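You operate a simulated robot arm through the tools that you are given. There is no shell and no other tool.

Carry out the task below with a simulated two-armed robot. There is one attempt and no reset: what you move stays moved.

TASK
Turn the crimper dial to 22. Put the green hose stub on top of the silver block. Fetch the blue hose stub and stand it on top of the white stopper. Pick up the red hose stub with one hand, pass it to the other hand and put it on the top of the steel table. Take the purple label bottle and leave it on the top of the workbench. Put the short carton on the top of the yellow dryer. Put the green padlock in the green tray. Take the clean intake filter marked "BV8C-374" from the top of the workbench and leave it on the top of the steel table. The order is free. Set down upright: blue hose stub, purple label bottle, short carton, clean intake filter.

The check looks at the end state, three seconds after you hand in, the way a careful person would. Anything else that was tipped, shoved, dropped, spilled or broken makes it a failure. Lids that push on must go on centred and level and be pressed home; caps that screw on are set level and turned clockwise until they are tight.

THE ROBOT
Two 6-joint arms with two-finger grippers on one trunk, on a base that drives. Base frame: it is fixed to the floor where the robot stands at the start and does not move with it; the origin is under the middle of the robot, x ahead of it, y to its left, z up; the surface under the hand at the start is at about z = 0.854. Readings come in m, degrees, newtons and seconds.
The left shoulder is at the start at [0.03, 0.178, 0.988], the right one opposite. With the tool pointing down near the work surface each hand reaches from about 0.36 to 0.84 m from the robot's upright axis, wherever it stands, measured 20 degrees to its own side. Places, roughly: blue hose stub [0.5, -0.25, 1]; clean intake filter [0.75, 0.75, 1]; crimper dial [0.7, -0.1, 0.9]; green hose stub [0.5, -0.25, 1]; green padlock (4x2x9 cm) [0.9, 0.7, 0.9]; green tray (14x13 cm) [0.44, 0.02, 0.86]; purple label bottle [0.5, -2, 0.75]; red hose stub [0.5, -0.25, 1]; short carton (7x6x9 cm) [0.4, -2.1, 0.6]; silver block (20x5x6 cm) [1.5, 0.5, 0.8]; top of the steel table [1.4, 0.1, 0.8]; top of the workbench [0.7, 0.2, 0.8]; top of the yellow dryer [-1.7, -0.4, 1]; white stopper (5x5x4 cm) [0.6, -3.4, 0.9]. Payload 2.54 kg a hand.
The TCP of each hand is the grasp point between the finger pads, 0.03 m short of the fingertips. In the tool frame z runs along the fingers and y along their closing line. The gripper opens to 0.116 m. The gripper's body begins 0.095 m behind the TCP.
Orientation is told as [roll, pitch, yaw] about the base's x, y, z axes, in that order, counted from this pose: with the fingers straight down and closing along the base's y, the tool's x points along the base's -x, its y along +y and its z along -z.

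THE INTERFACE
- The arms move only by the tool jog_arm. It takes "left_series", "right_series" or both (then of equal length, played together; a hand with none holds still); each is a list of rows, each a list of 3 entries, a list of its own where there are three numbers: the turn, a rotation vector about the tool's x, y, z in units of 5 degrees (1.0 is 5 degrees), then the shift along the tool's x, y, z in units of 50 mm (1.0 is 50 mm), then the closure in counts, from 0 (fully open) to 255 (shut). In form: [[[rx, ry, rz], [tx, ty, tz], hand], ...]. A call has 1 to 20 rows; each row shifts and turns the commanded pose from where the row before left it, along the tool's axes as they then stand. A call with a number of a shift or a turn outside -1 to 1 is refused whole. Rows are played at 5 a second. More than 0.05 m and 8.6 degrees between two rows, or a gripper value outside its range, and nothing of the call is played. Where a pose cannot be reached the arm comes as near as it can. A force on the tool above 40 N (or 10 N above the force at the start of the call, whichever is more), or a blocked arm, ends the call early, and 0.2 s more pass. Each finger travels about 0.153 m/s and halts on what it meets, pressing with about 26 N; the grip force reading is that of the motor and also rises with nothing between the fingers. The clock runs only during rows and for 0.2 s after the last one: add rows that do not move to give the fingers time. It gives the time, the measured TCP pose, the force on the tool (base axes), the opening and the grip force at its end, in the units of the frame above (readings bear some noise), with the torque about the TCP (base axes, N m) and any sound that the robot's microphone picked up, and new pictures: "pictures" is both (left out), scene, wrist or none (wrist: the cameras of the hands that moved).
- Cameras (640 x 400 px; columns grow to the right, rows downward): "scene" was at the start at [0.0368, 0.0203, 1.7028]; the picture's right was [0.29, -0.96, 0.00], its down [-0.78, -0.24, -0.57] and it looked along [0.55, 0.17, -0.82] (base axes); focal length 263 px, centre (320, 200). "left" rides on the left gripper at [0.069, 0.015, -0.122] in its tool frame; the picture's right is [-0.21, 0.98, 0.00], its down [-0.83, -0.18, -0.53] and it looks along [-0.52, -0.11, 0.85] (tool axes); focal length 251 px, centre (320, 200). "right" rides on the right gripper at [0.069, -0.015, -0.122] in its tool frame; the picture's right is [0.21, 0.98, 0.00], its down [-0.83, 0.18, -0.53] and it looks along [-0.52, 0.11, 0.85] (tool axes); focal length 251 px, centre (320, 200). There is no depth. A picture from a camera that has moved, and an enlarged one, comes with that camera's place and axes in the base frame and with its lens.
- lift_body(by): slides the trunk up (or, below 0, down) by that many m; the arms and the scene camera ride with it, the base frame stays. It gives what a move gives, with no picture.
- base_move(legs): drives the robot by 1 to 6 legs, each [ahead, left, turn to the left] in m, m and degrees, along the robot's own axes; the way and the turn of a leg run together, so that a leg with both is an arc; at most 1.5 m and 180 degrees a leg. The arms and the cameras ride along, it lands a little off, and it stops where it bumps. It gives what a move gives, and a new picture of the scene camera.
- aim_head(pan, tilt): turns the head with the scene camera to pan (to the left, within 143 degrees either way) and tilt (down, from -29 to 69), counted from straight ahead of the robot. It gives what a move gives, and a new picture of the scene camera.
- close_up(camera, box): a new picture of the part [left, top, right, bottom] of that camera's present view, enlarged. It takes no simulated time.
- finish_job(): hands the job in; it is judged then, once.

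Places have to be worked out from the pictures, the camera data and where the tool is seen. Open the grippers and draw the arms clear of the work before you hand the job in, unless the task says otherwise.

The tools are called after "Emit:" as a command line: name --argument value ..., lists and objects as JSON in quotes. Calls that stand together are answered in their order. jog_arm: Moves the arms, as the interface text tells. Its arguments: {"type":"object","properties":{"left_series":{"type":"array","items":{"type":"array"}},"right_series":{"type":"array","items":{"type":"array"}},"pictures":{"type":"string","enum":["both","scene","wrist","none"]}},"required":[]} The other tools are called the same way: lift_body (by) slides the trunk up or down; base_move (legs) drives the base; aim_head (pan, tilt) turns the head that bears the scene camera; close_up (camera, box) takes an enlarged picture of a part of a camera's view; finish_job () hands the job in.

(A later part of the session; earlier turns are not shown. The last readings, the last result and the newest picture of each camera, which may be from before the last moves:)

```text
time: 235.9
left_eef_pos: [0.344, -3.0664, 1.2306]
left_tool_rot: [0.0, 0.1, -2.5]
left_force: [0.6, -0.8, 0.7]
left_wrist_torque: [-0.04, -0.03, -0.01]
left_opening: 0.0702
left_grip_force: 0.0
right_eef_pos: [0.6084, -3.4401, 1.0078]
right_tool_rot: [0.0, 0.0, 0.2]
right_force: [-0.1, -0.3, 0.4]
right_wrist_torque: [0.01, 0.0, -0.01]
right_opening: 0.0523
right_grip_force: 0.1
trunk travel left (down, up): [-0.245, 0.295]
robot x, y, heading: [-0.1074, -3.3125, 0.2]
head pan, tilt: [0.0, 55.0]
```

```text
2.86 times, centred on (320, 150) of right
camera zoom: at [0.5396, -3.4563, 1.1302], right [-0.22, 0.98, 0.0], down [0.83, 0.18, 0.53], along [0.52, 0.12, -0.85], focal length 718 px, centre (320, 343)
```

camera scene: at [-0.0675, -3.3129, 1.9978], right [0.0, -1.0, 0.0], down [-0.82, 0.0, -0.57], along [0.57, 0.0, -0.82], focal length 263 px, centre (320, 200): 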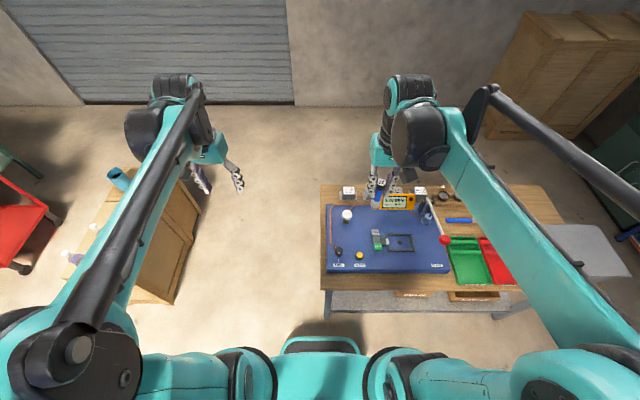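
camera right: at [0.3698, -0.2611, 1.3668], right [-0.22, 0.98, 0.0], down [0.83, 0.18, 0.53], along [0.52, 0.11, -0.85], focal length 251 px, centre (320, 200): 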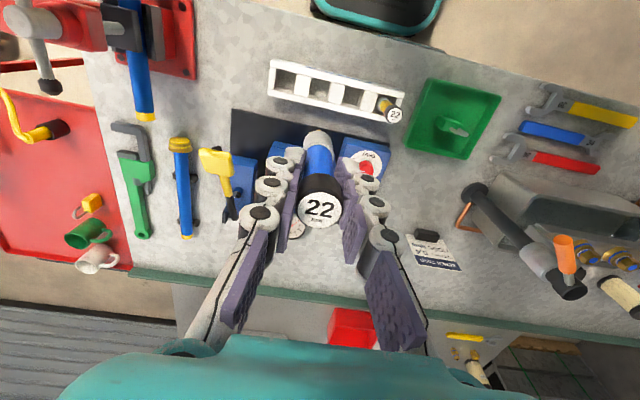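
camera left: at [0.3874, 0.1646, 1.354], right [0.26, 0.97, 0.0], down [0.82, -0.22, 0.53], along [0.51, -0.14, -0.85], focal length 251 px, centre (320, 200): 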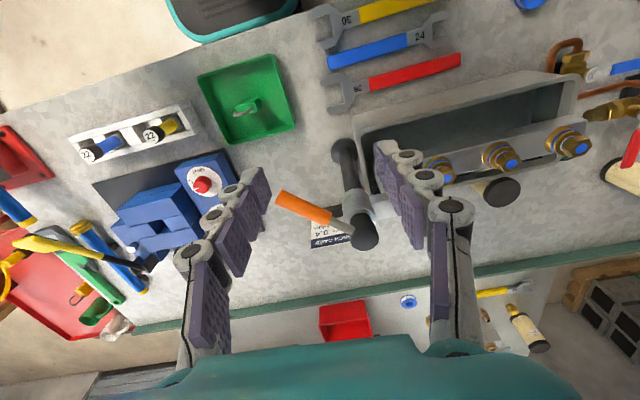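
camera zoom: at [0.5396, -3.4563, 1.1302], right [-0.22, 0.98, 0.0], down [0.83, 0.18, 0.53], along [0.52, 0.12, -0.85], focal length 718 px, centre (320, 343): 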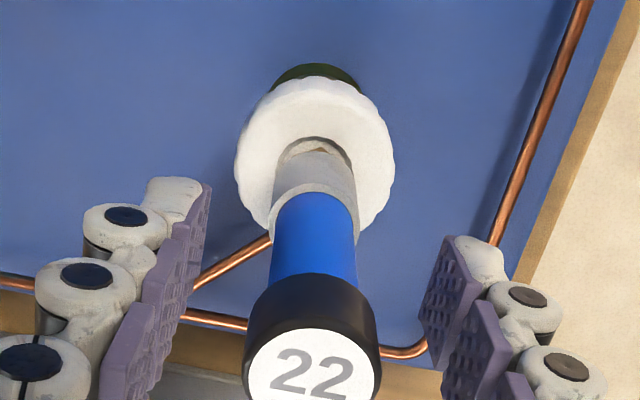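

The blue stub stands on the stopper by itself. I raise the right hand straight up, clear of it.

Emit:
jog_arm --right_series '[[[0, 0, 0], [0, 0, -0.4], 140], [[0, 0, 0], [0, 0, -0.8], 140], [[0, 0, 0], [0, 0, -0.9], 140], [[0, 0, 0], [0, 0, -0.9], 140], [[0, 0, 0], [0, 0, -0.9], 140], [[0, 0, 0], [0, 0, -0.9], 140], [[0, 0, 0], [0.6, -0.4, -0.5], 140], [[0, 0, 0], [0.8, 0, 0], 140], [[0, 0, 0], [0.8, 0, 0], 140], [[0, 0, 0], [0.8, 0, 0], 140]]' --pictures "scene"

Emit:
close_up --camera "scene" --box '[310, 120, 430, 220]'

```text
time: 238.1
left_eef_pos: [0.3422, -3.068, 1.2308]
left_tool_rot: [0.1, 0.1, -2.5]
left_force: [-1.2, 0.0, -0.6]
left_wrist_torque: [0.01, -0.02, 0.0]
left_opening: 0.0705
left_grip_force: 0.1
right_eef_pos: [0.4553, -3.4602, 1.2727]
right_tool_rot: [0.0, -0.1, 0.1]
right_force: [-1.5, 0.3, 0.2]
right_wrist_torque: [0.03, -0.03, -0.01]
right_opening: 0.0524
right_grip_force: 0.0
trunk travel left (down, up): [-0.245, 0.295]
robot x, y, heading: [-0.1072, -3.3166, 0.4]
head pan, tilt: [0.0, 55.0]
camera scene: at [-0.0686, -3.3126, 1.7478], right [0.0, -1.0, 0.0], down [-0.82, 0.0, -0.57], along [0.57, 0.0, -0.82], focal length 263 px, centre (320, 200)
```

scene: 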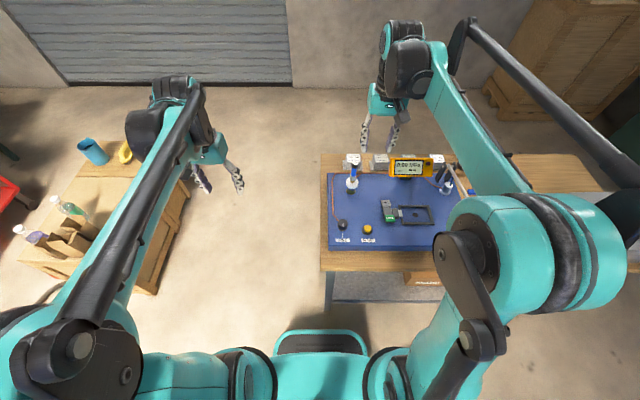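

```text
4.00 times, centred on (370, 170) of scene
camera zoom: at [-0.0686, -3.3126, 1.7478], right [0.0, -1.0, 0.0], down [-0.82, 0.0, -0.57], along [0.57, 0.0, -0.82], focal length 1052 px, centre (120, 320)
```

zoom: 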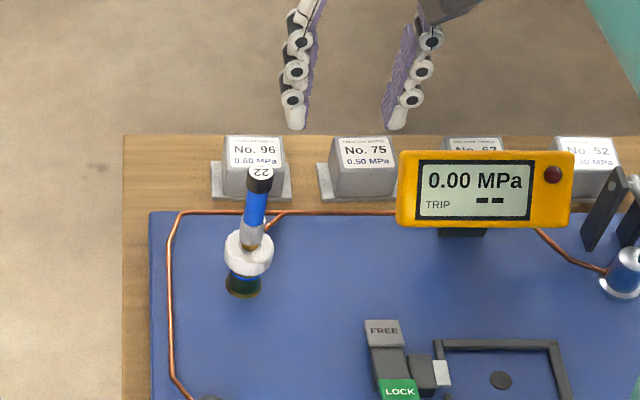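

The blue stub stands on the stopper. Now I back off and strafe left to the crate's west side for the bottle and the carton.

Emit:
base_move --legs '[[-0.1, 0, 0], [0, 1.2, 0]]'

Emit:
close_up --camera "scene" --box '[220, 100, 440, 260]'

```text
time: 244.8
left_eef_pos: [0.2428, -1.8828, 1.2316]
left_tool_rot: [0.0, 0.1, -2.9]
left_force: [-0.5, 0.1, 0.2]
left_wrist_torque: [0.0, -0.02, -0.01]
left_opening: 0.0705
left_grip_force: 0.0
right_eef_pos: [0.3544, -2.2785, 1.2714]
right_tool_rot: [0.0, -0.1, -0.1]
right_force: [0.0, 0.3, 0.0]
right_wrist_torque: [-0.02, -0.02, -0.03]
right_opening: 0.0523
right_grip_force: 0.2
trunk travel left (down, up): [-0.245, 0.295]
robot x, y, heading: [-0.2075, -2.1299, -0.0]
head pan, tilt: [0.0, 55.0]
camera scene: at [-0.1684, -2.1277, 1.7478], right [0.0, -1.0, 0.0], down [-0.82, 0.0, -0.57], along [0.57, 0.0, -0.82], focal length 263 px, centre (320, 200)
```

scene: 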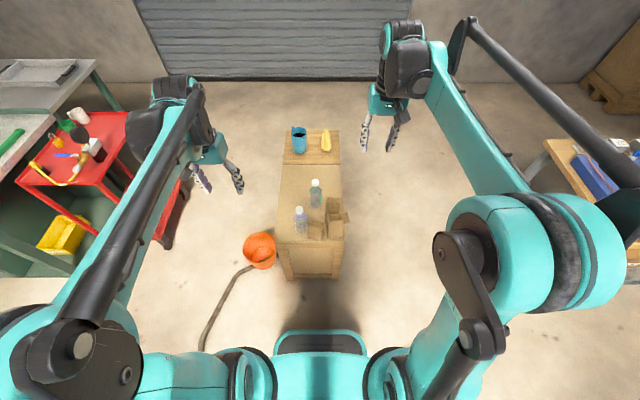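

```text
2.50 times, centred on (330, 180) of scene
camera zoom: at [-0.1684, -2.1277, 1.7478], right [0.0, -1.0, 0.0], down [-0.82, 0.0, -0.57], along [0.57, 0.0, -0.82], focal length 658 px, centre (295, 250)
```

zoom: 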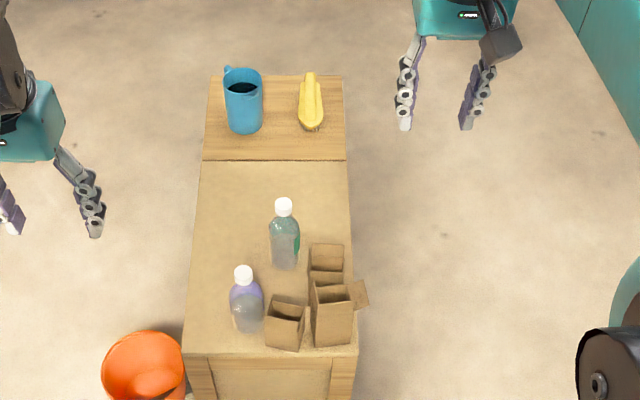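

Emit:
close_up --camera "scene" --box '[285, 170, 365, 250]'

Emit:
close_up --camera "right" --box '[0, 0, 640, 400]'

Emit:
close_up --camera "left" --box '[0, 0, 640, 400]'

```text
5.00 times, centred on (325, 210) of scene
camera zoom: at [-0.1684, -2.1277, 1.7478], right [0.0, -1.0, 0.0], down [-0.82, 0.0, -0.57], along [0.57, 0.0, -0.82], focal length 1315 px, centre (295, 150)
```

zoom: 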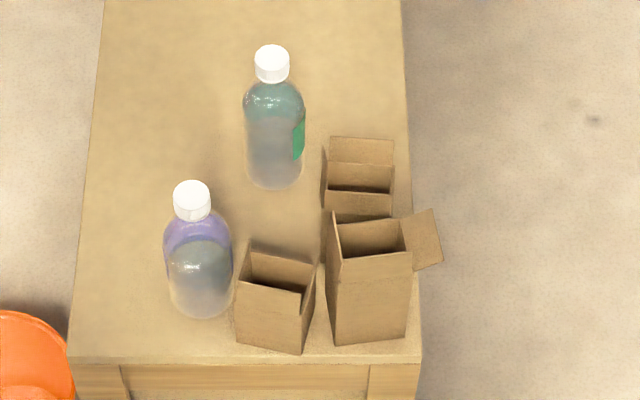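

```text
1.00 times, centred on (320, 200) of right (not enlarged: the box is as wide or as high as the picture)
camera zoom: at [0.2859, -2.2943, 1.3939], right [-0.21, 0.98, 0.0], down [0.83, 0.18, 0.53], along [0.52, 0.11, -0.85], focal length 251 px, centre (320, 200)
```

zoom: 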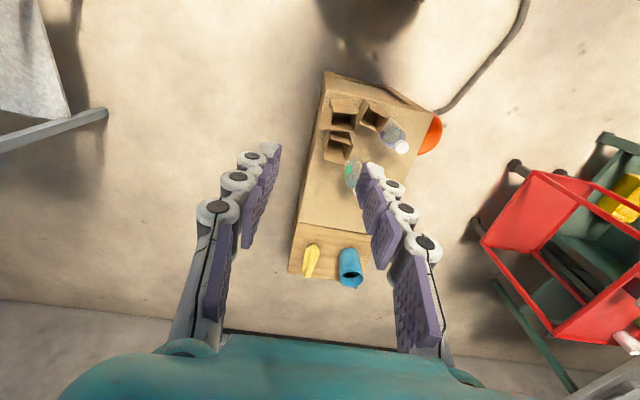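

```text
1.00 times, centred on (320, 200) of left (not enlarged: the box is as wide or as high as the picture)
camera zoom: at [0.1745, -1.8646, 1.3521], right [0.26, 0.96, 0.0], down [0.82, -0.22, 0.53], along [0.51, -0.14, -0.85], focal length 251 px, centre (320, 200)
```

zoom: 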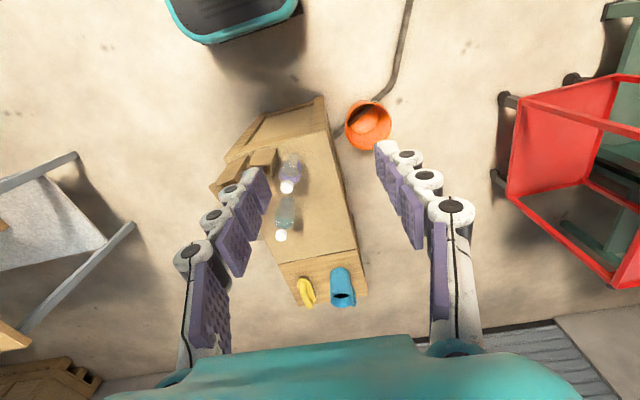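

Emit:
close_up --camera "right" --box '[300, 70, 440, 180]'

Emit:
close_up --camera "left" --box '[200, 100, 340, 250]'

```text
3.64 times, centred on (370, 125) of right
camera zoom: at [0.2859, -2.2943, 1.3939], right [-0.21, 0.98, 0.0], down [0.83, 0.18, 0.53], along [0.52, 0.11, -0.85], focal length 914 px, centre (138, 473)
```

zoom: 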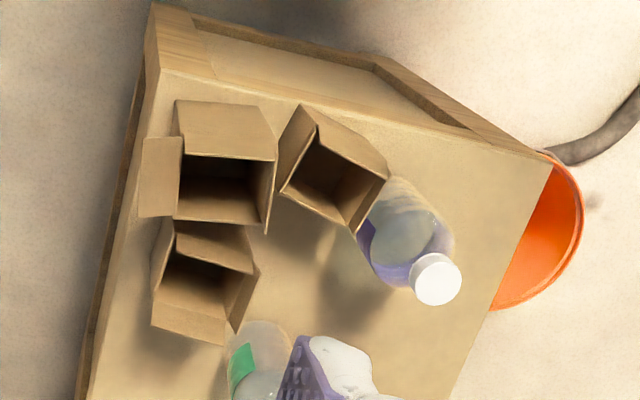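

```text
2.67 times, centred on (270, 175) of left
camera zoom: at [0.1745, -1.8646, 1.3521], right [0.26, 0.96, 0.0], down [0.82, -0.22, 0.53], along [0.51, -0.14, -0.85], focal length 670 px, centre (453, 267)
```

zoom: 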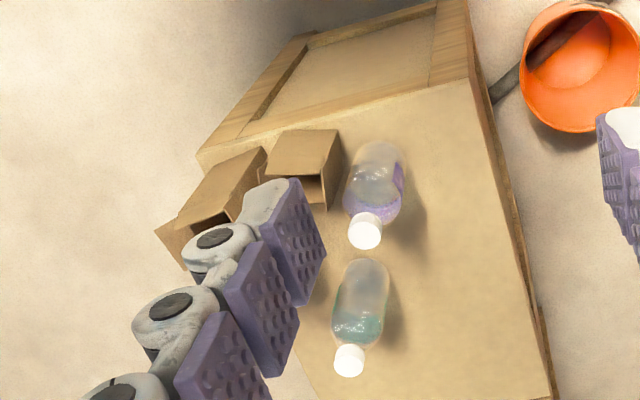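

The crate top is at z≈0.593; the purple bottle's cap is at about (0.468, -2.034, 0.757), and the lowest of the three open cartons stands just right of it. I shift a little left, lower the trunk and take closer pictures.

Emit:
base_move --legs '[[0, 0.06, 0]]'

Emit:
lift_body --by -0.24

Emit:
close_up --camera "right" --box '[200, 0, 520, 200]'

Emit:
close_up --camera "left" --box '[160, 40, 400, 240]'

Emit:
close_up --camera "scene" --box '[270, 120, 380, 220]'

```text
time: 245.8
left_eef_pos: [0.2428, -1.8227, 1.2289]
left_tool_rot: [-0.2, 0.0, -2.8]
left_force: [-0.6, -0.2, 0.8]
left_wrist_torque: [-0.07, 0.0, -0.02]
left_opening: 0.0707
left_grip_force: 0.1
right_eef_pos: [0.3553, -2.2181, 1.2719]
right_tool_rot: [0.0, 0.0, -0.2]
right_force: [0.0, 2.0, -0.4]
right_wrist_torque: [-0.09, -0.01, 0.02]
right_opening: 0.0521
right_grip_force: 0.0
trunk travel left (down, up): [-0.245, 0.295]
robot x, y, heading: [-0.208, -2.0746, -0.1]
head pan, tilt: [0.0, 55.0]
camera scene: at [-0.1683, -2.0666, 1.7478], right [0.0, -1.0, 0.0], down [-0.82, 0.0, -0.57], along [0.57, 0.0, -0.82], focal length 263 px, centre (320, 200)
```

scene: 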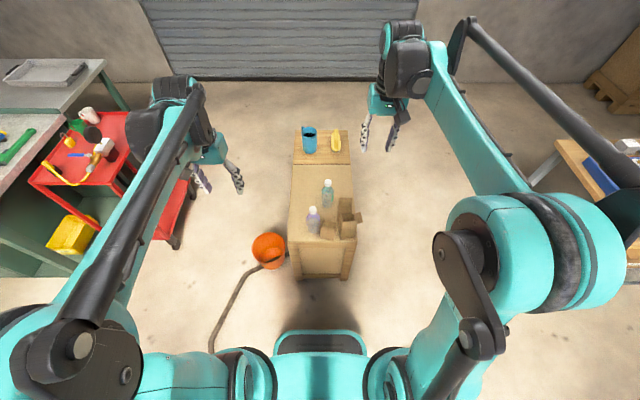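

```text
time: 248.3
left_eef_pos: [0.2421, -1.8252, 0.9916]
left_tool_rot: [0.0, 0.1, -2.9]
left_force: [-0.3, 0.0, 0.1]
left_wrist_torque: [0.03, -0.03, 0.03]
left_opening: 0.0706
left_grip_force: 0.1
right_eef_pos: [0.3559, -2.2199, 1.0312]
right_tool_rot: [0.0, 0.0, -0.1]
right_force: [-0.4, -0.5, 0.3]
right_wrist_torque: [0.0, 0.0, 0.02]
right_opening: 0.0523
right_grip_force: 0.0
trunk travel left (down, up): [-0.005, 0.535]
robot x, y, heading: [-0.2056, -2.0679, -0.3]
head pan, tilt: [0.0, 55.0]
```

```text
2.00 times, centred on (360, 100) of right
camera zoom: at [0.2859, -2.2355, 1.154], right [-0.21, 0.98, 0.0], down [0.83, 0.18, 0.53], along [0.52, 0.11, -0.85], focal length 503 px, centre (240, 400)
```

zoom: 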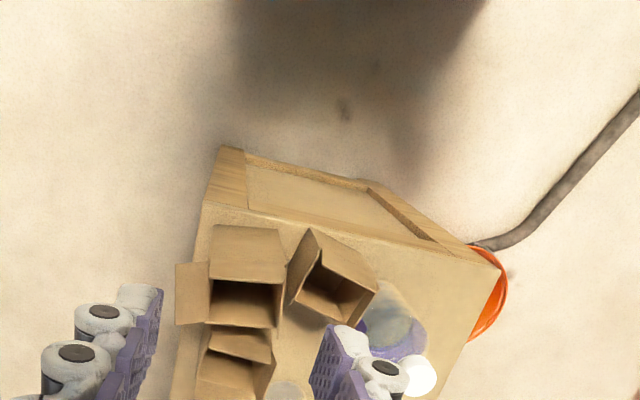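

```text
2.00 times, centred on (280, 140) of left
camera zoom: at [0.1744, -1.8059, 1.1124], right [0.26, 0.96, 0.0], down [0.82, -0.22, 0.53], along [0.51, -0.14, -0.85], focal length 503 px, centre (400, 320)
```

zoom: 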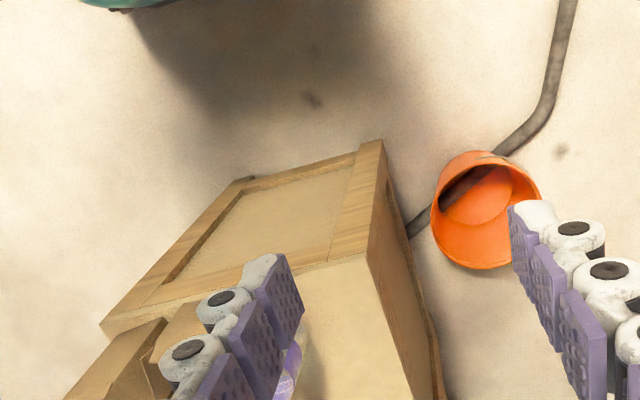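

```text
4.00 times, centred on (325, 170) of scene
camera zoom: at [-0.1684, -2.0692, 1.5079], right [0.0, -1.0, 0.0], down [-0.82, 0.0, -0.57], along [0.57, 0.0, -0.82], focal length 1052 px, centre (300, 320)
```

zoom: 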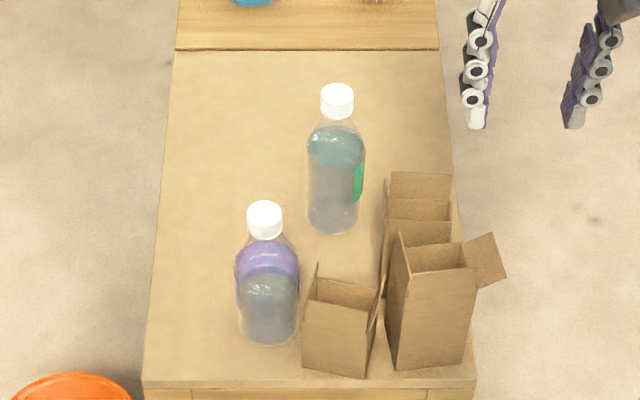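

I move the right hand back and to the left so that its camera looks at the cartons between its fingers.

Emit:
jog_arm --right_series '[[[0, 0, 0], [0.6, 0.5, 0], 80], [[0, 0, 0], [0.6, 0.5, 0], 80], [[0, 0, 0], [0.6, 0.5, 0], 80], [[0, 0, 0], [0.3, 0.5, 0], 80], [[0, 0, 0], [0, 0, 0], 80]]' --pictures "none"

Emit:
close_up --camera "right" --box '[200, 80, 440, 240]'

```text
time: 249.5
left_eef_pos: [0.2431, -1.8243, 0.9899]
left_tool_rot: [0.1, 0.1, -2.8]
left_force: [-0.4, -0.2, -0.2]
left_wrist_torque: [0.0, 0.02, -0.04]
left_opening: 0.0703
left_grip_force: 0.0
right_eef_pos: [0.2501, -2.1193, 1.0335]
right_tool_rot: [0.0, -0.1, -0.1]
right_force: [-0.8, 0.2, 0.9]
right_wrist_torque: [-0.01, 0.0, -0.01]
right_opening: 0.0797
right_grip_force: 0.1
trunk travel left (down, up): [-0.005, 0.535]
robot x, y, heading: [-0.2067, -2.0682, 0.1]
head pan, tilt: [0.0, 55.0]
```

```text
2.50 times, centred on (320, 160) of right
camera zoom: at [0.1813, -2.1344, 1.1556], right [-0.21, 0.98, 0.0], down [0.83, 0.18, 0.53], along [0.52, 0.11, -0.85], focal length 629 px, centre (320, 300)
```

zoom: 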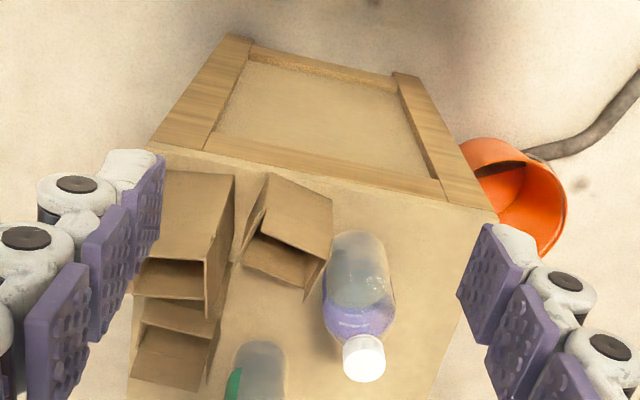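

Emit:
close_up --camera "right" --box '[280, 140, 350, 210]'

Emit:
close_up --camera "right" --box '[240, 140, 310, 240]'

Emit:
close_up --camera "scene" --box '[335, 155, 400, 220]'

```text
5.71 times, centred on (315, 175) of right
camera zoom: at [0.1813, -2.1344, 1.1556], right [-0.21, 0.98, 0.0], down [0.83, 0.18, 0.53], along [0.52, 0.11, -0.85], focal length 1437 px, centre (349, 343)
```

zoom: 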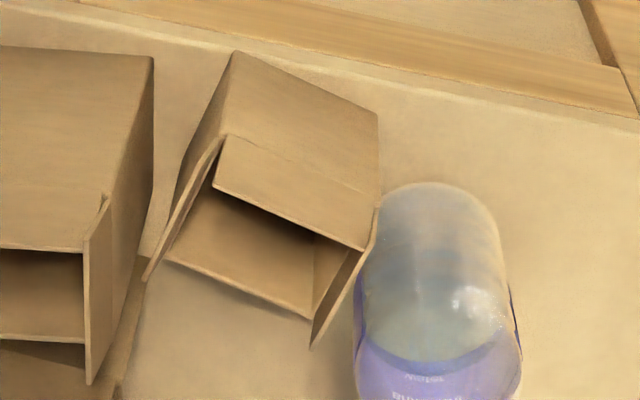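

```text
4.00 times, centred on (275, 190) of right
camera zoom: at [0.1813, -2.1344, 1.1556], right [-0.21, 0.98, 0.0], down [0.83, 0.18, 0.53], along [0.52, 0.11, -0.85], focal length 1006 px, centre (500, 240)
```

zoom: 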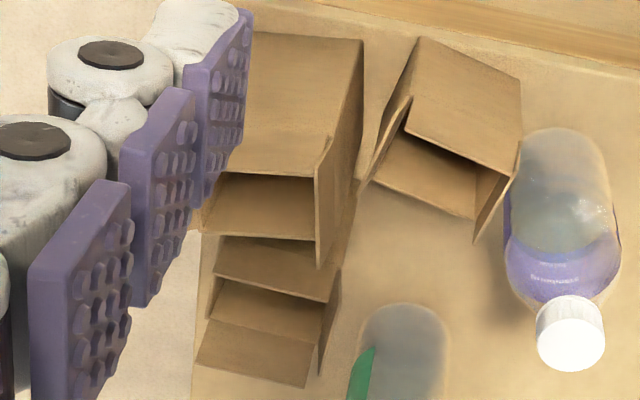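

```text
6.15 times, centred on (368, 188) of scene
camera zoom: at [-0.1683, -2.0694, 1.5078], right [0.0, -1.0, 0.0], down [-0.82, 0.0, -0.57], along [0.57, 0.0, -0.82], focal length 1618 px, centre (28, 277)
```

zoom: 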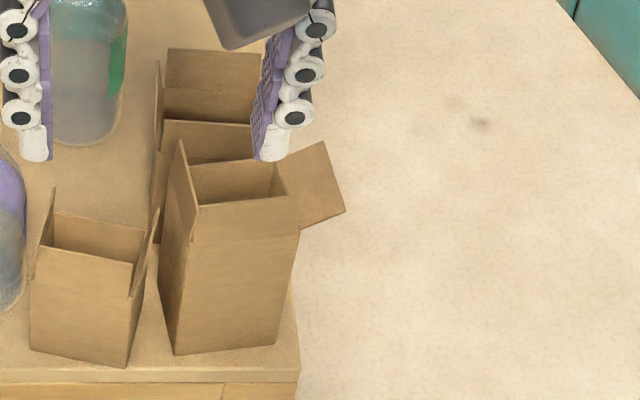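

The cartons have upright flaps, so heights are hard to compare from this side. I rotate the left hand to yaw -90° (needed for the bottle anyway) and use its camera to look at the cartons from the north.

Emit:
jog_arm --left_series '[[[0, 0, 0.968], [0, 0, 0], 60], [[0, 0, 0.968], [0, 0, 0], 60], [[0, 0, 0.968], [0, 0, 0], 60], [[0, 0, 0.968], [0, 0, 0], 60], [[0, 0, 0.968], [0, 0, 0], 60], [[0, 0, 0.968], [0, 0, 0], 60], [[0, 0, 0.968], [0, 0, 0], 60], [[0, 0, 0.968], [0, 0, 0], 60], [[0, 0, 0.968], [0, 0, 0], 60], [[0, 0, 0.968], [0, 0, 0], 60], [[0, 0, 0.968], [0, 0, 0], 60], [[0, 0, 0.968], [0, 0, 0], 60], [[0, 0, 0.968], [0, 0, 0], 60], [[0, 0, 0.968], [0, 0, 0], 60], [[0, 0, 0.968], [0, 0, 0], 60], [[0, 0, 0.968], [0, 0, 0], 60], [[0, 0, 0.968], [0, 0, 0], 60], [[0, 0, 0.968], [0, 0, 0], 60]]' --pictures "none"

Emit:
jog_arm --left_series '[[[0, 0, 0], [0, 0.9, 0], 60], [[0, 0, 0], [0, 0.9, 0], 60], [[0, 0, 0], [0, 0.9, 0], 60], [[0, 0, 0], [0, 0.9, 0], 60], [[0, 0, 0], [0, 0.9, 0], 60], [[0, 0, 0], [0, 0, 0], 60]]' --pictures "wrist"

```text
time: 253.3
left_eef_pos: [0.2413, -1.8247, 0.9906]
left_tool_rot: [-0.1, 0.0, -90.0]
left_force: [0.0, 0.0, 0.4]
left_wrist_torque: [0.03, 0.01, 0.01]
left_opening: 0.0889
left_grip_force: 0.1
right_eef_pos: [0.2508, -2.1197, 1.0327]
right_tool_rot: [0.1, 0.1, -0.1]
right_force: [0.8, -0.2, -0.5]
right_wrist_torque: [-0.02, 0.02, -0.03]
right_opening: 0.0795
right_grip_force: 0.0
trunk travel left (down, up): [-0.005, 0.535]
robot x, y, heading: [-0.208, -2.0684, 0.0]
head pan, tilt: [0.0, 55.0]
```

```text
time: 254.7
left_eef_pos: [0.4666, -1.8233, 0.9906]
left_tool_rot: [-0.1, 0.0, -89.8]
left_force: [-0.5, 0.7, 0.0]
left_wrist_torque: [0.01, -0.02, 0.01]
left_opening: 0.089
left_grip_force: 0.1
right_eef_pos: [0.2495, -2.1191, 1.0328]
right_tool_rot: [0.1, 0.0, -0.2]
right_force: [0.2, 0.1, 0.4]
right_wrist_torque: [-0.01, 0.01, -0.03]
right_opening: 0.0796
right_grip_force: 0.0
trunk travel left (down, up): [-0.005, 0.535]
robot x, y, heading: [-0.2122, -2.0663, -0.4]
head pan, tilt: [0.0, 55.0]
camera left: at [0.4815, -1.7542, 1.1121], right [0.98, -0.21, 0.0], down [-0.18, -0.83, 0.53], along [-0.11, -0.52, -0.85], focal length 251 px, centre (320, 200)
```

left: 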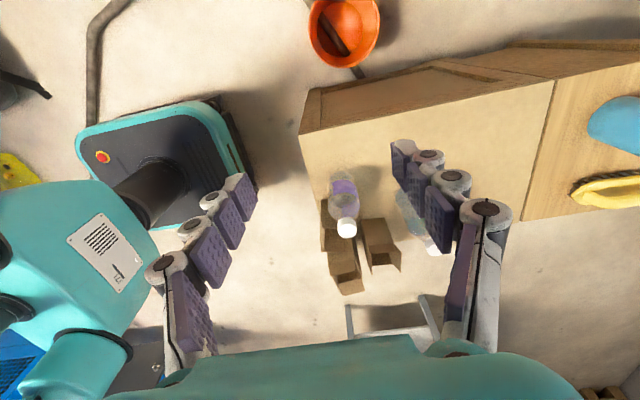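

Emit:
close_up --camera "left" --box '[295, 150, 425, 310]'

Emit:
close_up --camera "left" --box '[310, 185, 410, 300]'

```text
2.50 times, centred on (360, 230) of left
camera zoom: at [0.4815, -1.7542, 1.1121], right [0.98, -0.21, 0.0], down [-0.18, -0.83, 0.53], along [-0.11, -0.52, -0.85], focal length 629 px, centre (220, 125)
```

zoom: 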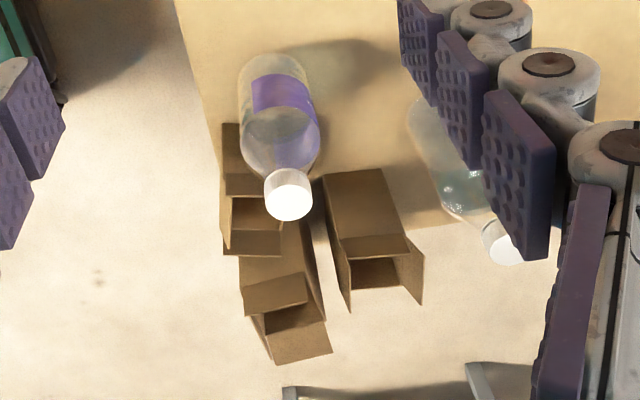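

```text
3.48 times, centred on (360, 242) of left
camera zoom: at [0.4815, -1.7542, 1.1121], right [0.98, -0.21, 0.0], down [-0.18, -0.83, 0.53], along [-0.11, -0.52, -0.85], focal length 875 px, centre (181, 52)
```

zoom: 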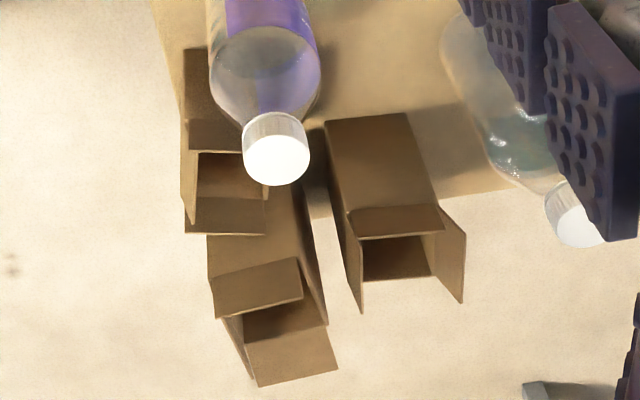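

North view: carton 1 (next to the bottle) has the lowest body (~0.085 m) and matches the rough place; it is the short one. The bottle is at (0.470, -2.035), cap top 0.77. I move the left hand above the bottle first.

Emit:
jog_arm --left_series '[[[0, 0, 0], [-0.846, 0.014, 0], 20], [[0, 0, 0], [-0.846, 0.014, 0], 20], [[0, 0, 0], [-0.846, 0.014, 0], 20], [[0, 0, 0], [-0.846, 0.014, 0], 20], [[0, 0, 0], [-0.846, 0.014, 0], 20], [[0, 0, 0], [0, 0, 0.8], 20], [[0, 0, 0], [0, 0, 0.8], 20], [[0, 0, 0], [0, 0, 0], 20]]' --pictures "both"

Emit:
close_up --camera "left" --box '[220, 50, 420, 200]'

```text
time: 256.5
left_eef_pos: [0.47, -2.0363, 0.9094]
left_tool_rot: [-0.1, 0.0, -89.9]
left_force: [0.0, -0.3, 0.1]
left_wrist_torque: [0.01, 0.0, 0.01]
left_opening: 0.1072
left_grip_force: 0.1
right_eef_pos: [0.2512, -2.1197, 1.0325]
right_tool_rot: [0.0, 0.0, -0.1]
right_force: [-0.8, -0.9, 0.6]
right_wrist_torque: [0.0, 0.02, 0.01]
right_opening: 0.0795
right_grip_force: 0.0
trunk travel left (down, up): [-0.005, 0.535]
robot x, y, heading: [-0.2082, -2.0672, -0.3]
head pan, tilt: [0.0, 55.0]
camera scene: at [-0.1684, -2.0692, 1.5078], right [0.0, -1.0, 0.0], down [-0.82, 0.0, -0.57], along [0.57, 0.0, -0.82], focal length 263 px, centre (320, 200)
camera left: at [0.4856, -1.9662, 1.0312], right [0.98, -0.21, 0.0], down [-0.18, -0.83, 0.53], along [-0.11, -0.52, -0.85], focal length 251 px, centre (320, 200)
```

scene: 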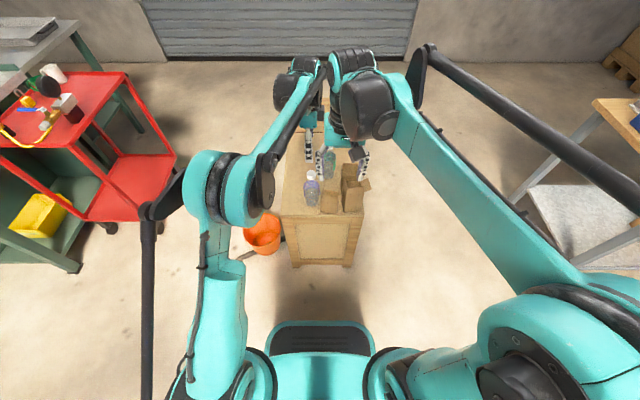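
left: 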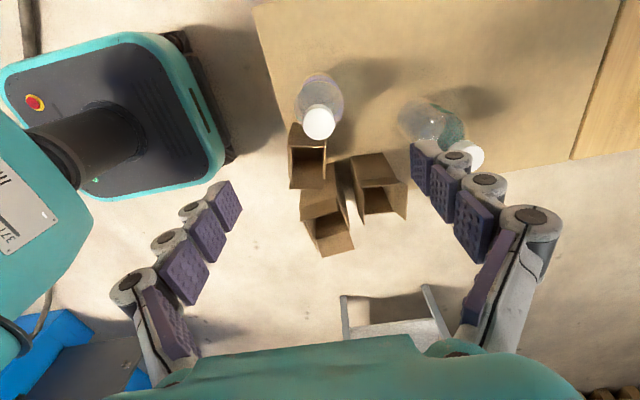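

```text
2.67 times, centred on (320, 125) of left
camera zoom: at [0.4856, -1.9662, 1.0312], right [0.98, -0.21, 0.0], down [-0.18, -0.83, 0.53], along [-0.11, -0.52, -0.85], focal length 670 px, centre (320, 400)
```

zoom: 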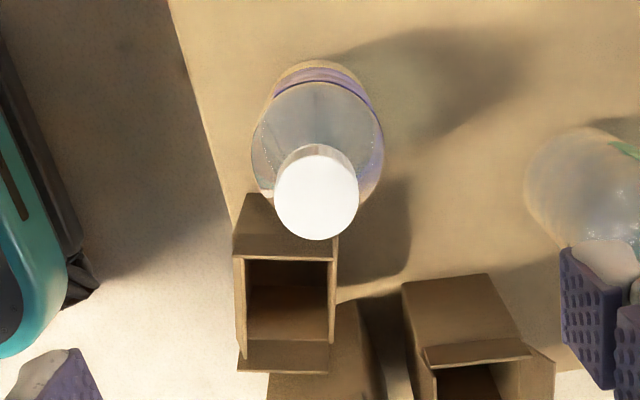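

Aligned over the bottle. I descend around its body and close.

Emit:
jog_arm --left_series '[[[0, 0, 0], [0, 0, 0.87], 20], [[0, 0, 0], [0, 0, 0.87], 20], [[0, 0, 0], [0, 0, 0.87], 20], [[0, 0, 0], [0, 0, 0.87], 20], [[0, 0, 0], [0, 0, 0.87], 20], [[0, 0, 0], [0, 0, 0], 20]]' --pictures "both"

```text
time: 257.9
left_eef_pos: [0.472, -2.034, 0.6916]
left_tool_rot: [-0.1, 0.0, -89.9]
left_force: [0.6, 0.2, 0.3]
left_wrist_torque: [0.02, 0.01, -0.04]
left_opening: 0.1072
left_grip_force: 0.2
right_eef_pos: [0.2507, -2.1181, 1.0333]
right_tool_rot: [0.0, 0.0, 0.0]
right_force: [0.7, -0.5, 0.8]
right_wrist_torque: [0.0, -0.04, -0.01]
right_opening: 0.0797
right_grip_force: 0.1
trunk travel left (down, up): [-0.005, 0.535]
robot x, y, heading: [-0.2105, -2.0689, -0.1]
head pan, tilt: [0.0, 55.0]
camera scene: at [-0.1684, -2.0692, 1.5078], right [0.0, -1.0, 0.0], down [-0.82, 0.0, -0.57], along [0.57, 0.0, -0.82], focal length 263 px, centre (320, 200)
camera left: at [0.4868, -1.9649, 0.8143], right [0.98, -0.21, 0.0], down [-0.18, -0.83, 0.53], along [-0.11, -0.52, -0.85], focal length 251 px, centre (320, 200)
```

scene: 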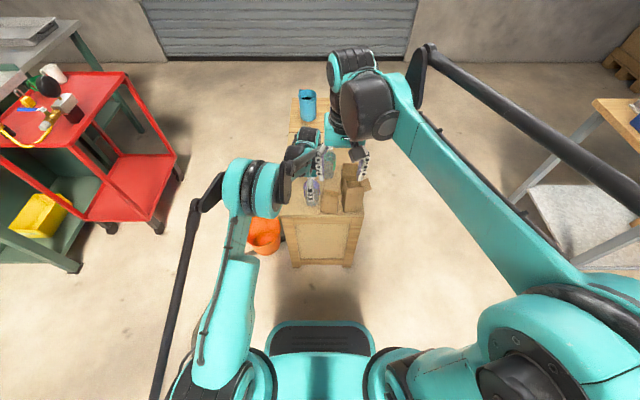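
left: 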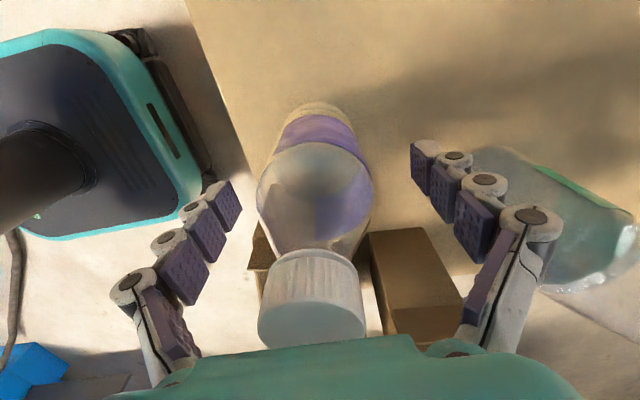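

Emit:
jog_arm --left_series '[[[0, 0, 0], [0, 0, 0], 60], [[0, 0, 0], [0, 0, 0], 95], [[0, 0, 0], [0, 0, 0], 120], [[0, 0, 0], [0, 0, 0], 140], [[0, 0, 0], [0, 0, 0], 140]]' --pictures "wrist"

```text
time: 259.1
left_eef_pos: [0.471, -2.0344, 0.6934]
left_tool_rot: [-0.1, 0.0, -89.9]
left_force: [-0.1, 0.2, 2.9]
left_wrist_torque: [-0.05, 0.05, -0.02]
left_opening: 0.062
left_grip_force: 26.3
right_eef_pos: [0.2509, -2.119, 1.0328]
right_tool_rot: [0.0, 0.0, -0.1]
right_force: [0.0, -0.1, -0.3]
right_wrist_torque: [-0.01, 0.02, 0.03]
right_opening: 0.0795
right_grip_force: 0.0
trunk travel left (down, up): [-0.005, 0.535]
robot x, y, heading: [-0.209, -2.0694, -0.3]
head pan, tilt: [0.0, 55.0]
camera left: at [0.4868, -1.965, 0.815], right [0.98, -0.21, 0.0], down [-0.18, -0.83, 0.53], along [-0.11, -0.52, -0.85], focal length 251 px, centre (320, 200)
```

left: 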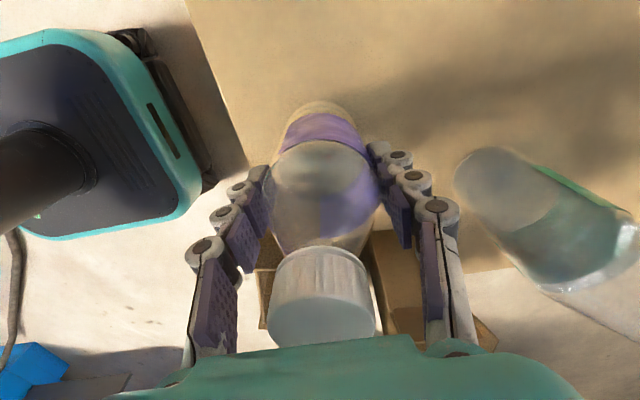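

The bottle is gripped (62 mm). I lift it straight up and move it to the left, out of the way.

Emit:
jog_arm --left_series '[[[0, 0, 0], [0, 0, -0.3], 140], [[0, 0, 0], [0, 0, -0.6], 140], [[0, 0, 0], [0, 0, -0.9], 140], [[0, 0, 0], [0, 0, -0.95], 140], [[0, 0, 0], [0, 0, -0.95], 140], [[0, 0, 0], [0, 0, -0.95], 140], [[0, 0, 0], [0, 0, -0.95], 140], [[0, 0, 0], [0, 0, -0.95], 140], [[0, 0, 0], [0.9, 0, 0], 140], [[0, 0, 0], [0.9, 0, 0], 140], [[0, 0, 0], [0.9, -0.3, 0], 140], [[0, 0, 0], [0.9, -0.3, 0], 140], [[0, 0, 0], [0, 0, 0], 140]]' --pictures "both"

Emit:
close_up --camera "scene" --box '[270, 120, 400, 230]'

Emit:
close_up --camera "right" --box '[240, 120, 400, 240]'

```text
time: 261.9
left_eef_pos: [0.4428, -1.8561, 1.0215]
left_tool_rot: [-0.1, 0.0, -90.0]
left_force: [-0.1, 0.3, -2.0]
left_wrist_torque: [0.02, 0.0, -0.02]
left_opening: 0.0621
left_grip_force: 26.1
right_eef_pos: [0.2514, -2.1197, 1.0331]
right_tool_rot: [0.0, 0.0, -0.1]
right_force: [-0.3, -0.2, -0.1]
right_wrist_torque: [0.0, -0.04, 0.01]
right_opening: 0.0795
right_grip_force: 0.0
trunk travel left (down, up): [-0.005, 0.535]
robot x, y, heading: [-0.2108, -2.0704, -0.5]
head pan, tilt: [0.0, 55.0]
camera scene: at [-0.1679, -2.0695, 1.5077], right [0.0, -1.0, 0.0], down [-0.82, 0.0, -0.57], along [0.57, 0.0, -0.82], focal length 263 px, centre (320, 200)
camera left: at [0.4573, -1.787, 1.1444], right [0.98, -0.21, 0.0], down [-0.18, -0.83, 0.53], along [-0.12, -0.52, -0.85], focal length 251 px, centre (320, 200)
```

scene: 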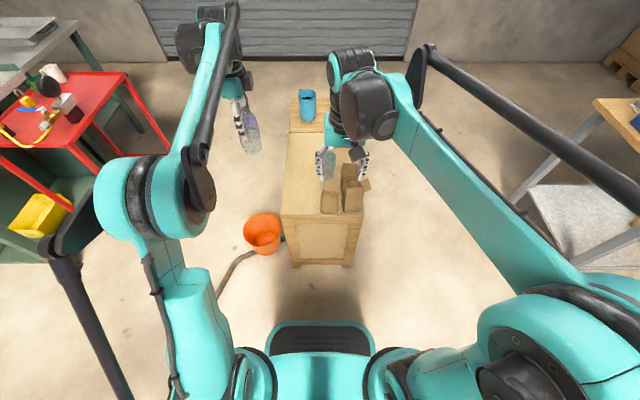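
left: 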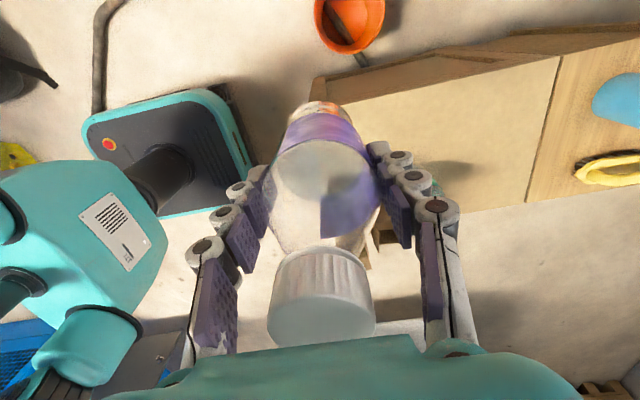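

```text
3.64 times, centred on (335, 175) of scene
camera zoom: at [-0.1679, -2.0695, 1.5077], right [0.0, -1.0, 0.0], down [-0.82, 0.0, -0.57], along [0.57, 0.0, -0.82], focal length 956 px, centre (266, 291)
```

zoom: 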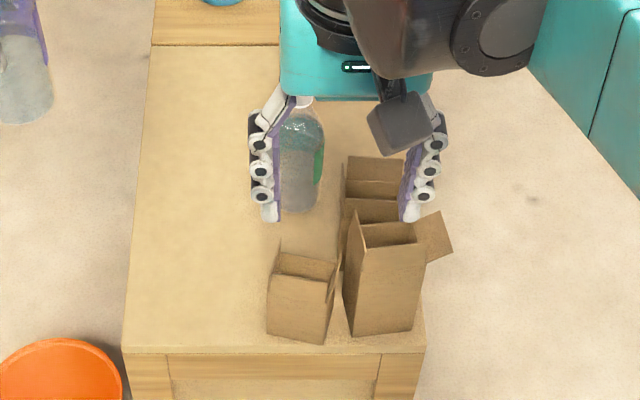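

```text
3.33 times, centred on (320, 180) of right
camera zoom: at [0.182, -2.1348, 1.1554], right [-0.21, 0.98, 0.0], down [0.83, 0.18, 0.53], along [0.52, 0.11, -0.85], focal length 838 px, centre (320, 267)
```

zoom: 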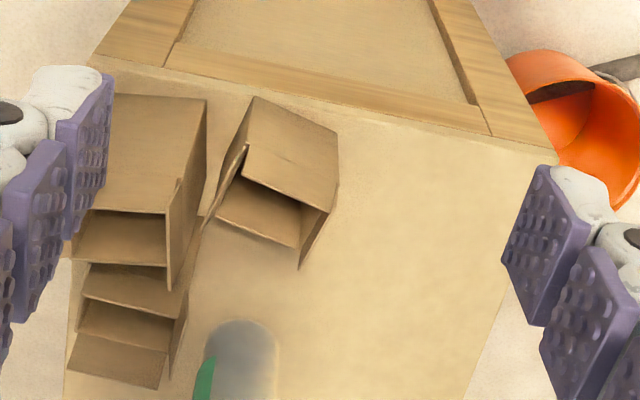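

Now the carton: its front corners are at (0.399,-2.138) and (0.411,-2.074), turned about 11° clockwise, centre ≈(0.437,-2.112). I rotate the right hand to yaw -101° so that it closes front-to-back, camera on the free side.

Emit:
jog_arm --right_series '[[[0, 0, 1], [0, 0, 0], 35], [[0, 0, 1], [0, 0, 0], 35], [[0, 0, 1], [0, 0, 0], 35], [[0, 0, 1], [0, 0, 0], 35], [[0, 0, 1], [0, 0, 0], 35], [[0, 0, 1], [0, 0, 0], 35], [[0, 0, 1], [0, 0, 0], 35], [[0, 0, 1], [0, 0, 0], 35], [[0, 0, 1], [0, 0, 0], 35], [[0, 0, 1], [0, 0, 0], 35], [[0, 0, 1], [0, 0, 0], 35], [[0, 0, 1], [0, 0, 0], 35], [[0, 0, 1], [0, 0, 0], 35], [[0, 0, 1], [0, 0, 0], 35], [[0, 0, 1], [0, 0, 0], 35], [[0, 0, 1], [0, 0, 0], 35], [[0, 0, 1], [0, 0, 0], 35], [[0, 0, 1], [0, 0, 0], 35], [[0, 0, 1], [0, 0, 0], 35], [[0, 0, 1], [0, 0, 0], 35]]' --pictures "none"

Emit:
jog_arm --right_series '[[[0, 0, 0.24], [0, 0, 0], 35], [[0, 0, 0], [0.22, 0.905, 0], 35], [[0, 0, 0], [0.22, 0.905, 0], 35], [[0, 0, 0], [0.22, 0.905, 0], 35], [[0, 0, 0], [0.22, 0.905, 0], 35], [[0, 0, 0], [0, 0, 0], 35]]' --pictures "both"

```text
time: 266.1
left_eef_pos: [0.4413, -1.8575, 1.0218]
left_tool_rot: [-0.1, 0.1, -89.8]
left_force: [0.7, -0.1, -1.9]
left_wrist_torque: [0.03, 0.0, -0.01]
left_opening: 0.0619
left_grip_force: 26.3
right_eef_pos: [0.2504, -2.1204, 1.0301]
right_tool_rot: [0.0, 0.0, -100.2]
right_force: [-0.4, 0.1, -0.6]
right_wrist_torque: [0.02, -0.02, 0.02]
right_opening: 0.1
right_grip_force: 0.2
trunk travel left (down, up): [-0.005, 0.535]
robot x, y, heading: [-0.2066, -2.0702, -0.0]
head pan, tilt: [0.0, 55.0]
```

```text
time: 267.5
left_eef_pos: [0.4415, -1.8549, 1.0232]
left_tool_rot: [-0.1, -0.1, -89.9]
left_force: [0.7, -0.3, -2.7]
left_wrist_torque: [0.01, -0.03, 0.0]
left_opening: 0.0621
left_grip_force: 25.7
right_eef_pos: [0.4358, -2.1116, 1.0299]
right_tool_rot: [0.0, 0.0, -101.4]
right_force: [-0.2, 0.4, -0.3]
right_wrist_torque: [-0.01, -0.02, -0.01]
right_opening: 0.0997
right_grip_force: 0.0
trunk travel left (down, up): [-0.005, 0.535]
robot x, y, heading: [-0.207, -2.068, -0.1]
head pan, tilt: [0.0, 55.0]
camera scene: at [-0.1689, -2.0691, 1.5078], right [0.0, -1.0, 0.0], down [-0.82, 0.0, -0.57], along [0.57, 0.0, -0.82], focal length 263 px, centre (320, 200)
camera right: at [0.4331, -2.0408, 1.1541], right [1.0, 0.02, 0.0], down [0.02, -0.84, 0.53], along [0.01, -0.53, -0.85], focal length 251 px, centre (320, 200)
```

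scene: 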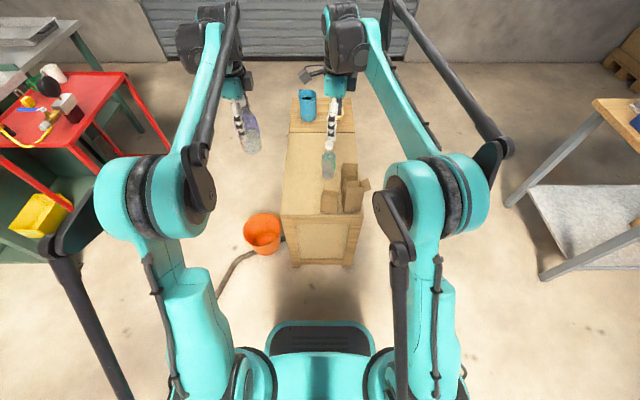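
right: 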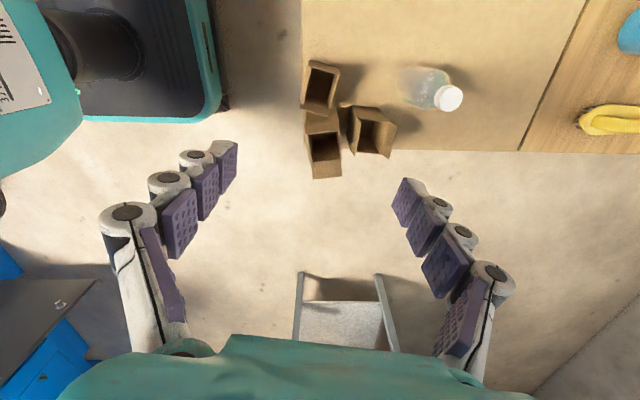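

Emit:
close_up --camera "right" --box '[260, 30, 420, 190]'

```text
2.50 times, centred on (340, 110) of right
camera zoom: at [0.4331, -2.0408, 1.1541], right [1.0, 0.02, 0.0], down [0.02, -0.84, 0.53], along [0.01, -0.53, -0.85], focal length 629 px, centre (270, 425)
```

zoom: 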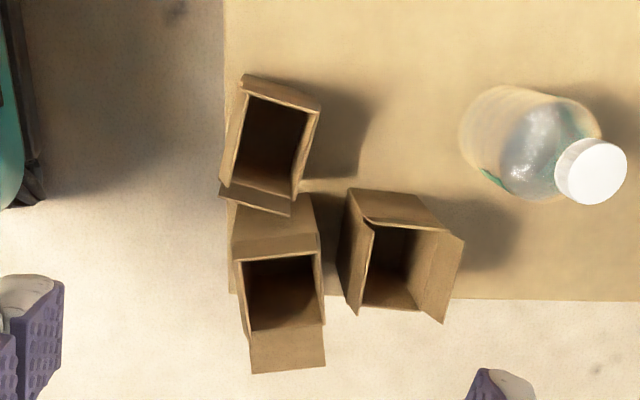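

The hand is centred over the short carton (opening centre ≈(0.434,-2.111)). I descend most of the way and check.

Emit:
jog_arm --right_series '[[[0, 0, 0], [0, 0, 0.85], 35], [[0, 0, 0], [0, 0, 0.85], 35], [[0, 0, 0], [0, 0, 0.85], 35], [[0, 0, 0], [0, 0, 0.85], 35], [[0, 0, 0], [0, 0, 0.85], 35], [[0, 0, 0], [0, 0, 0.75], 35], [[0, 0, 0], [0, 0, 0], 35]]' --pictures "both"

Emit:
close_up --camera "scene" --box '[270, 120, 400, 230]'

```text
time: 269.1
left_eef_pos: [0.4417, -1.8564, 1.0228]
left_tool_rot: [-0.1, -0.1, -89.9]
left_force: [-0.6, 0.5, -2.0]
left_wrist_torque: [0.0, 0.0, -0.01]
left_opening: 0.0617
left_grip_force: 25.7
right_eef_pos: [0.4352, -2.1145, 0.7814]
right_tool_rot: [0.0, 0.0, -101.3]
right_force: [0.5, 0.9, -0.7]
right_wrist_torque: [0.01, 0.01, -0.03]
right_opening: 0.1002
right_grip_force: 0.1
trunk travel left (down, up): [-0.005, 0.535]
robot x, y, heading: [-0.2048, -2.0687, 0.0]
head pan, tilt: [0.0, 55.0]
camera scene: at [-0.1681, -2.0691, 1.5078], right [0.0, -1.0, 0.0], down [-0.82, 0.0, -0.57], along [0.57, 0.0, -0.82], focal length 263 px, centre (320, 200)
camera right: at [0.4346, -2.0445, 0.9032], right [1.0, 0.02, 0.0], down [0.02, -0.84, 0.53], along [0.01, -0.53, -0.85], focal length 251 px, centre (320, 200)
```

scene: 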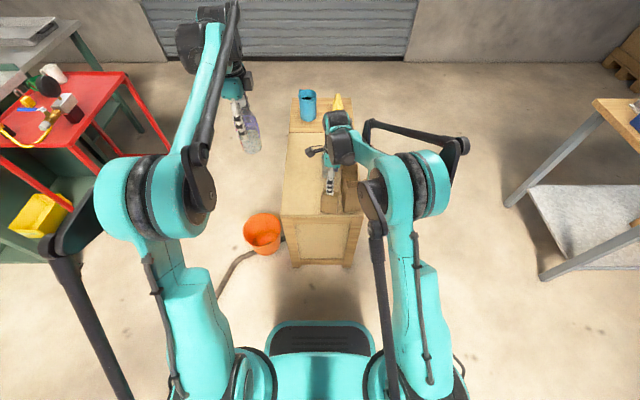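
right: 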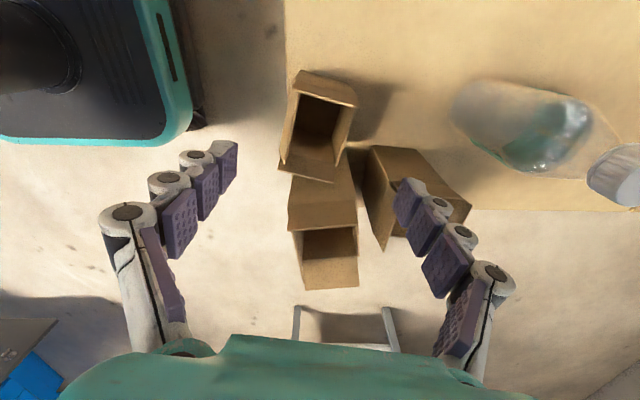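

```text
3.64 times, centred on (335, 175) of scene
camera zoom: at [-0.1681, -2.0691, 1.5078], right [0.0, -1.0, 0.0], down [-0.82, 0.0, -0.57], along [0.57, 0.0, -0.82], focal length 956 px, centre (266, 291)
```

zoom: 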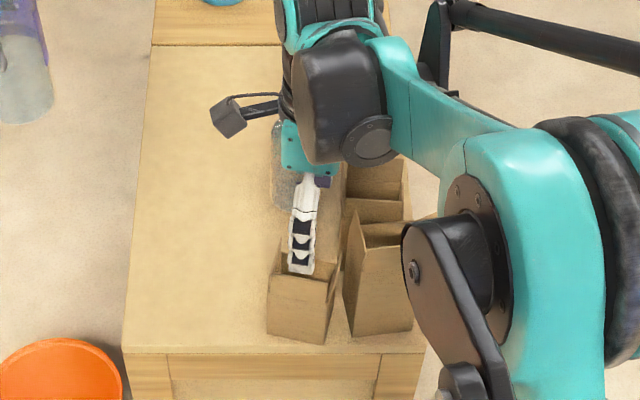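

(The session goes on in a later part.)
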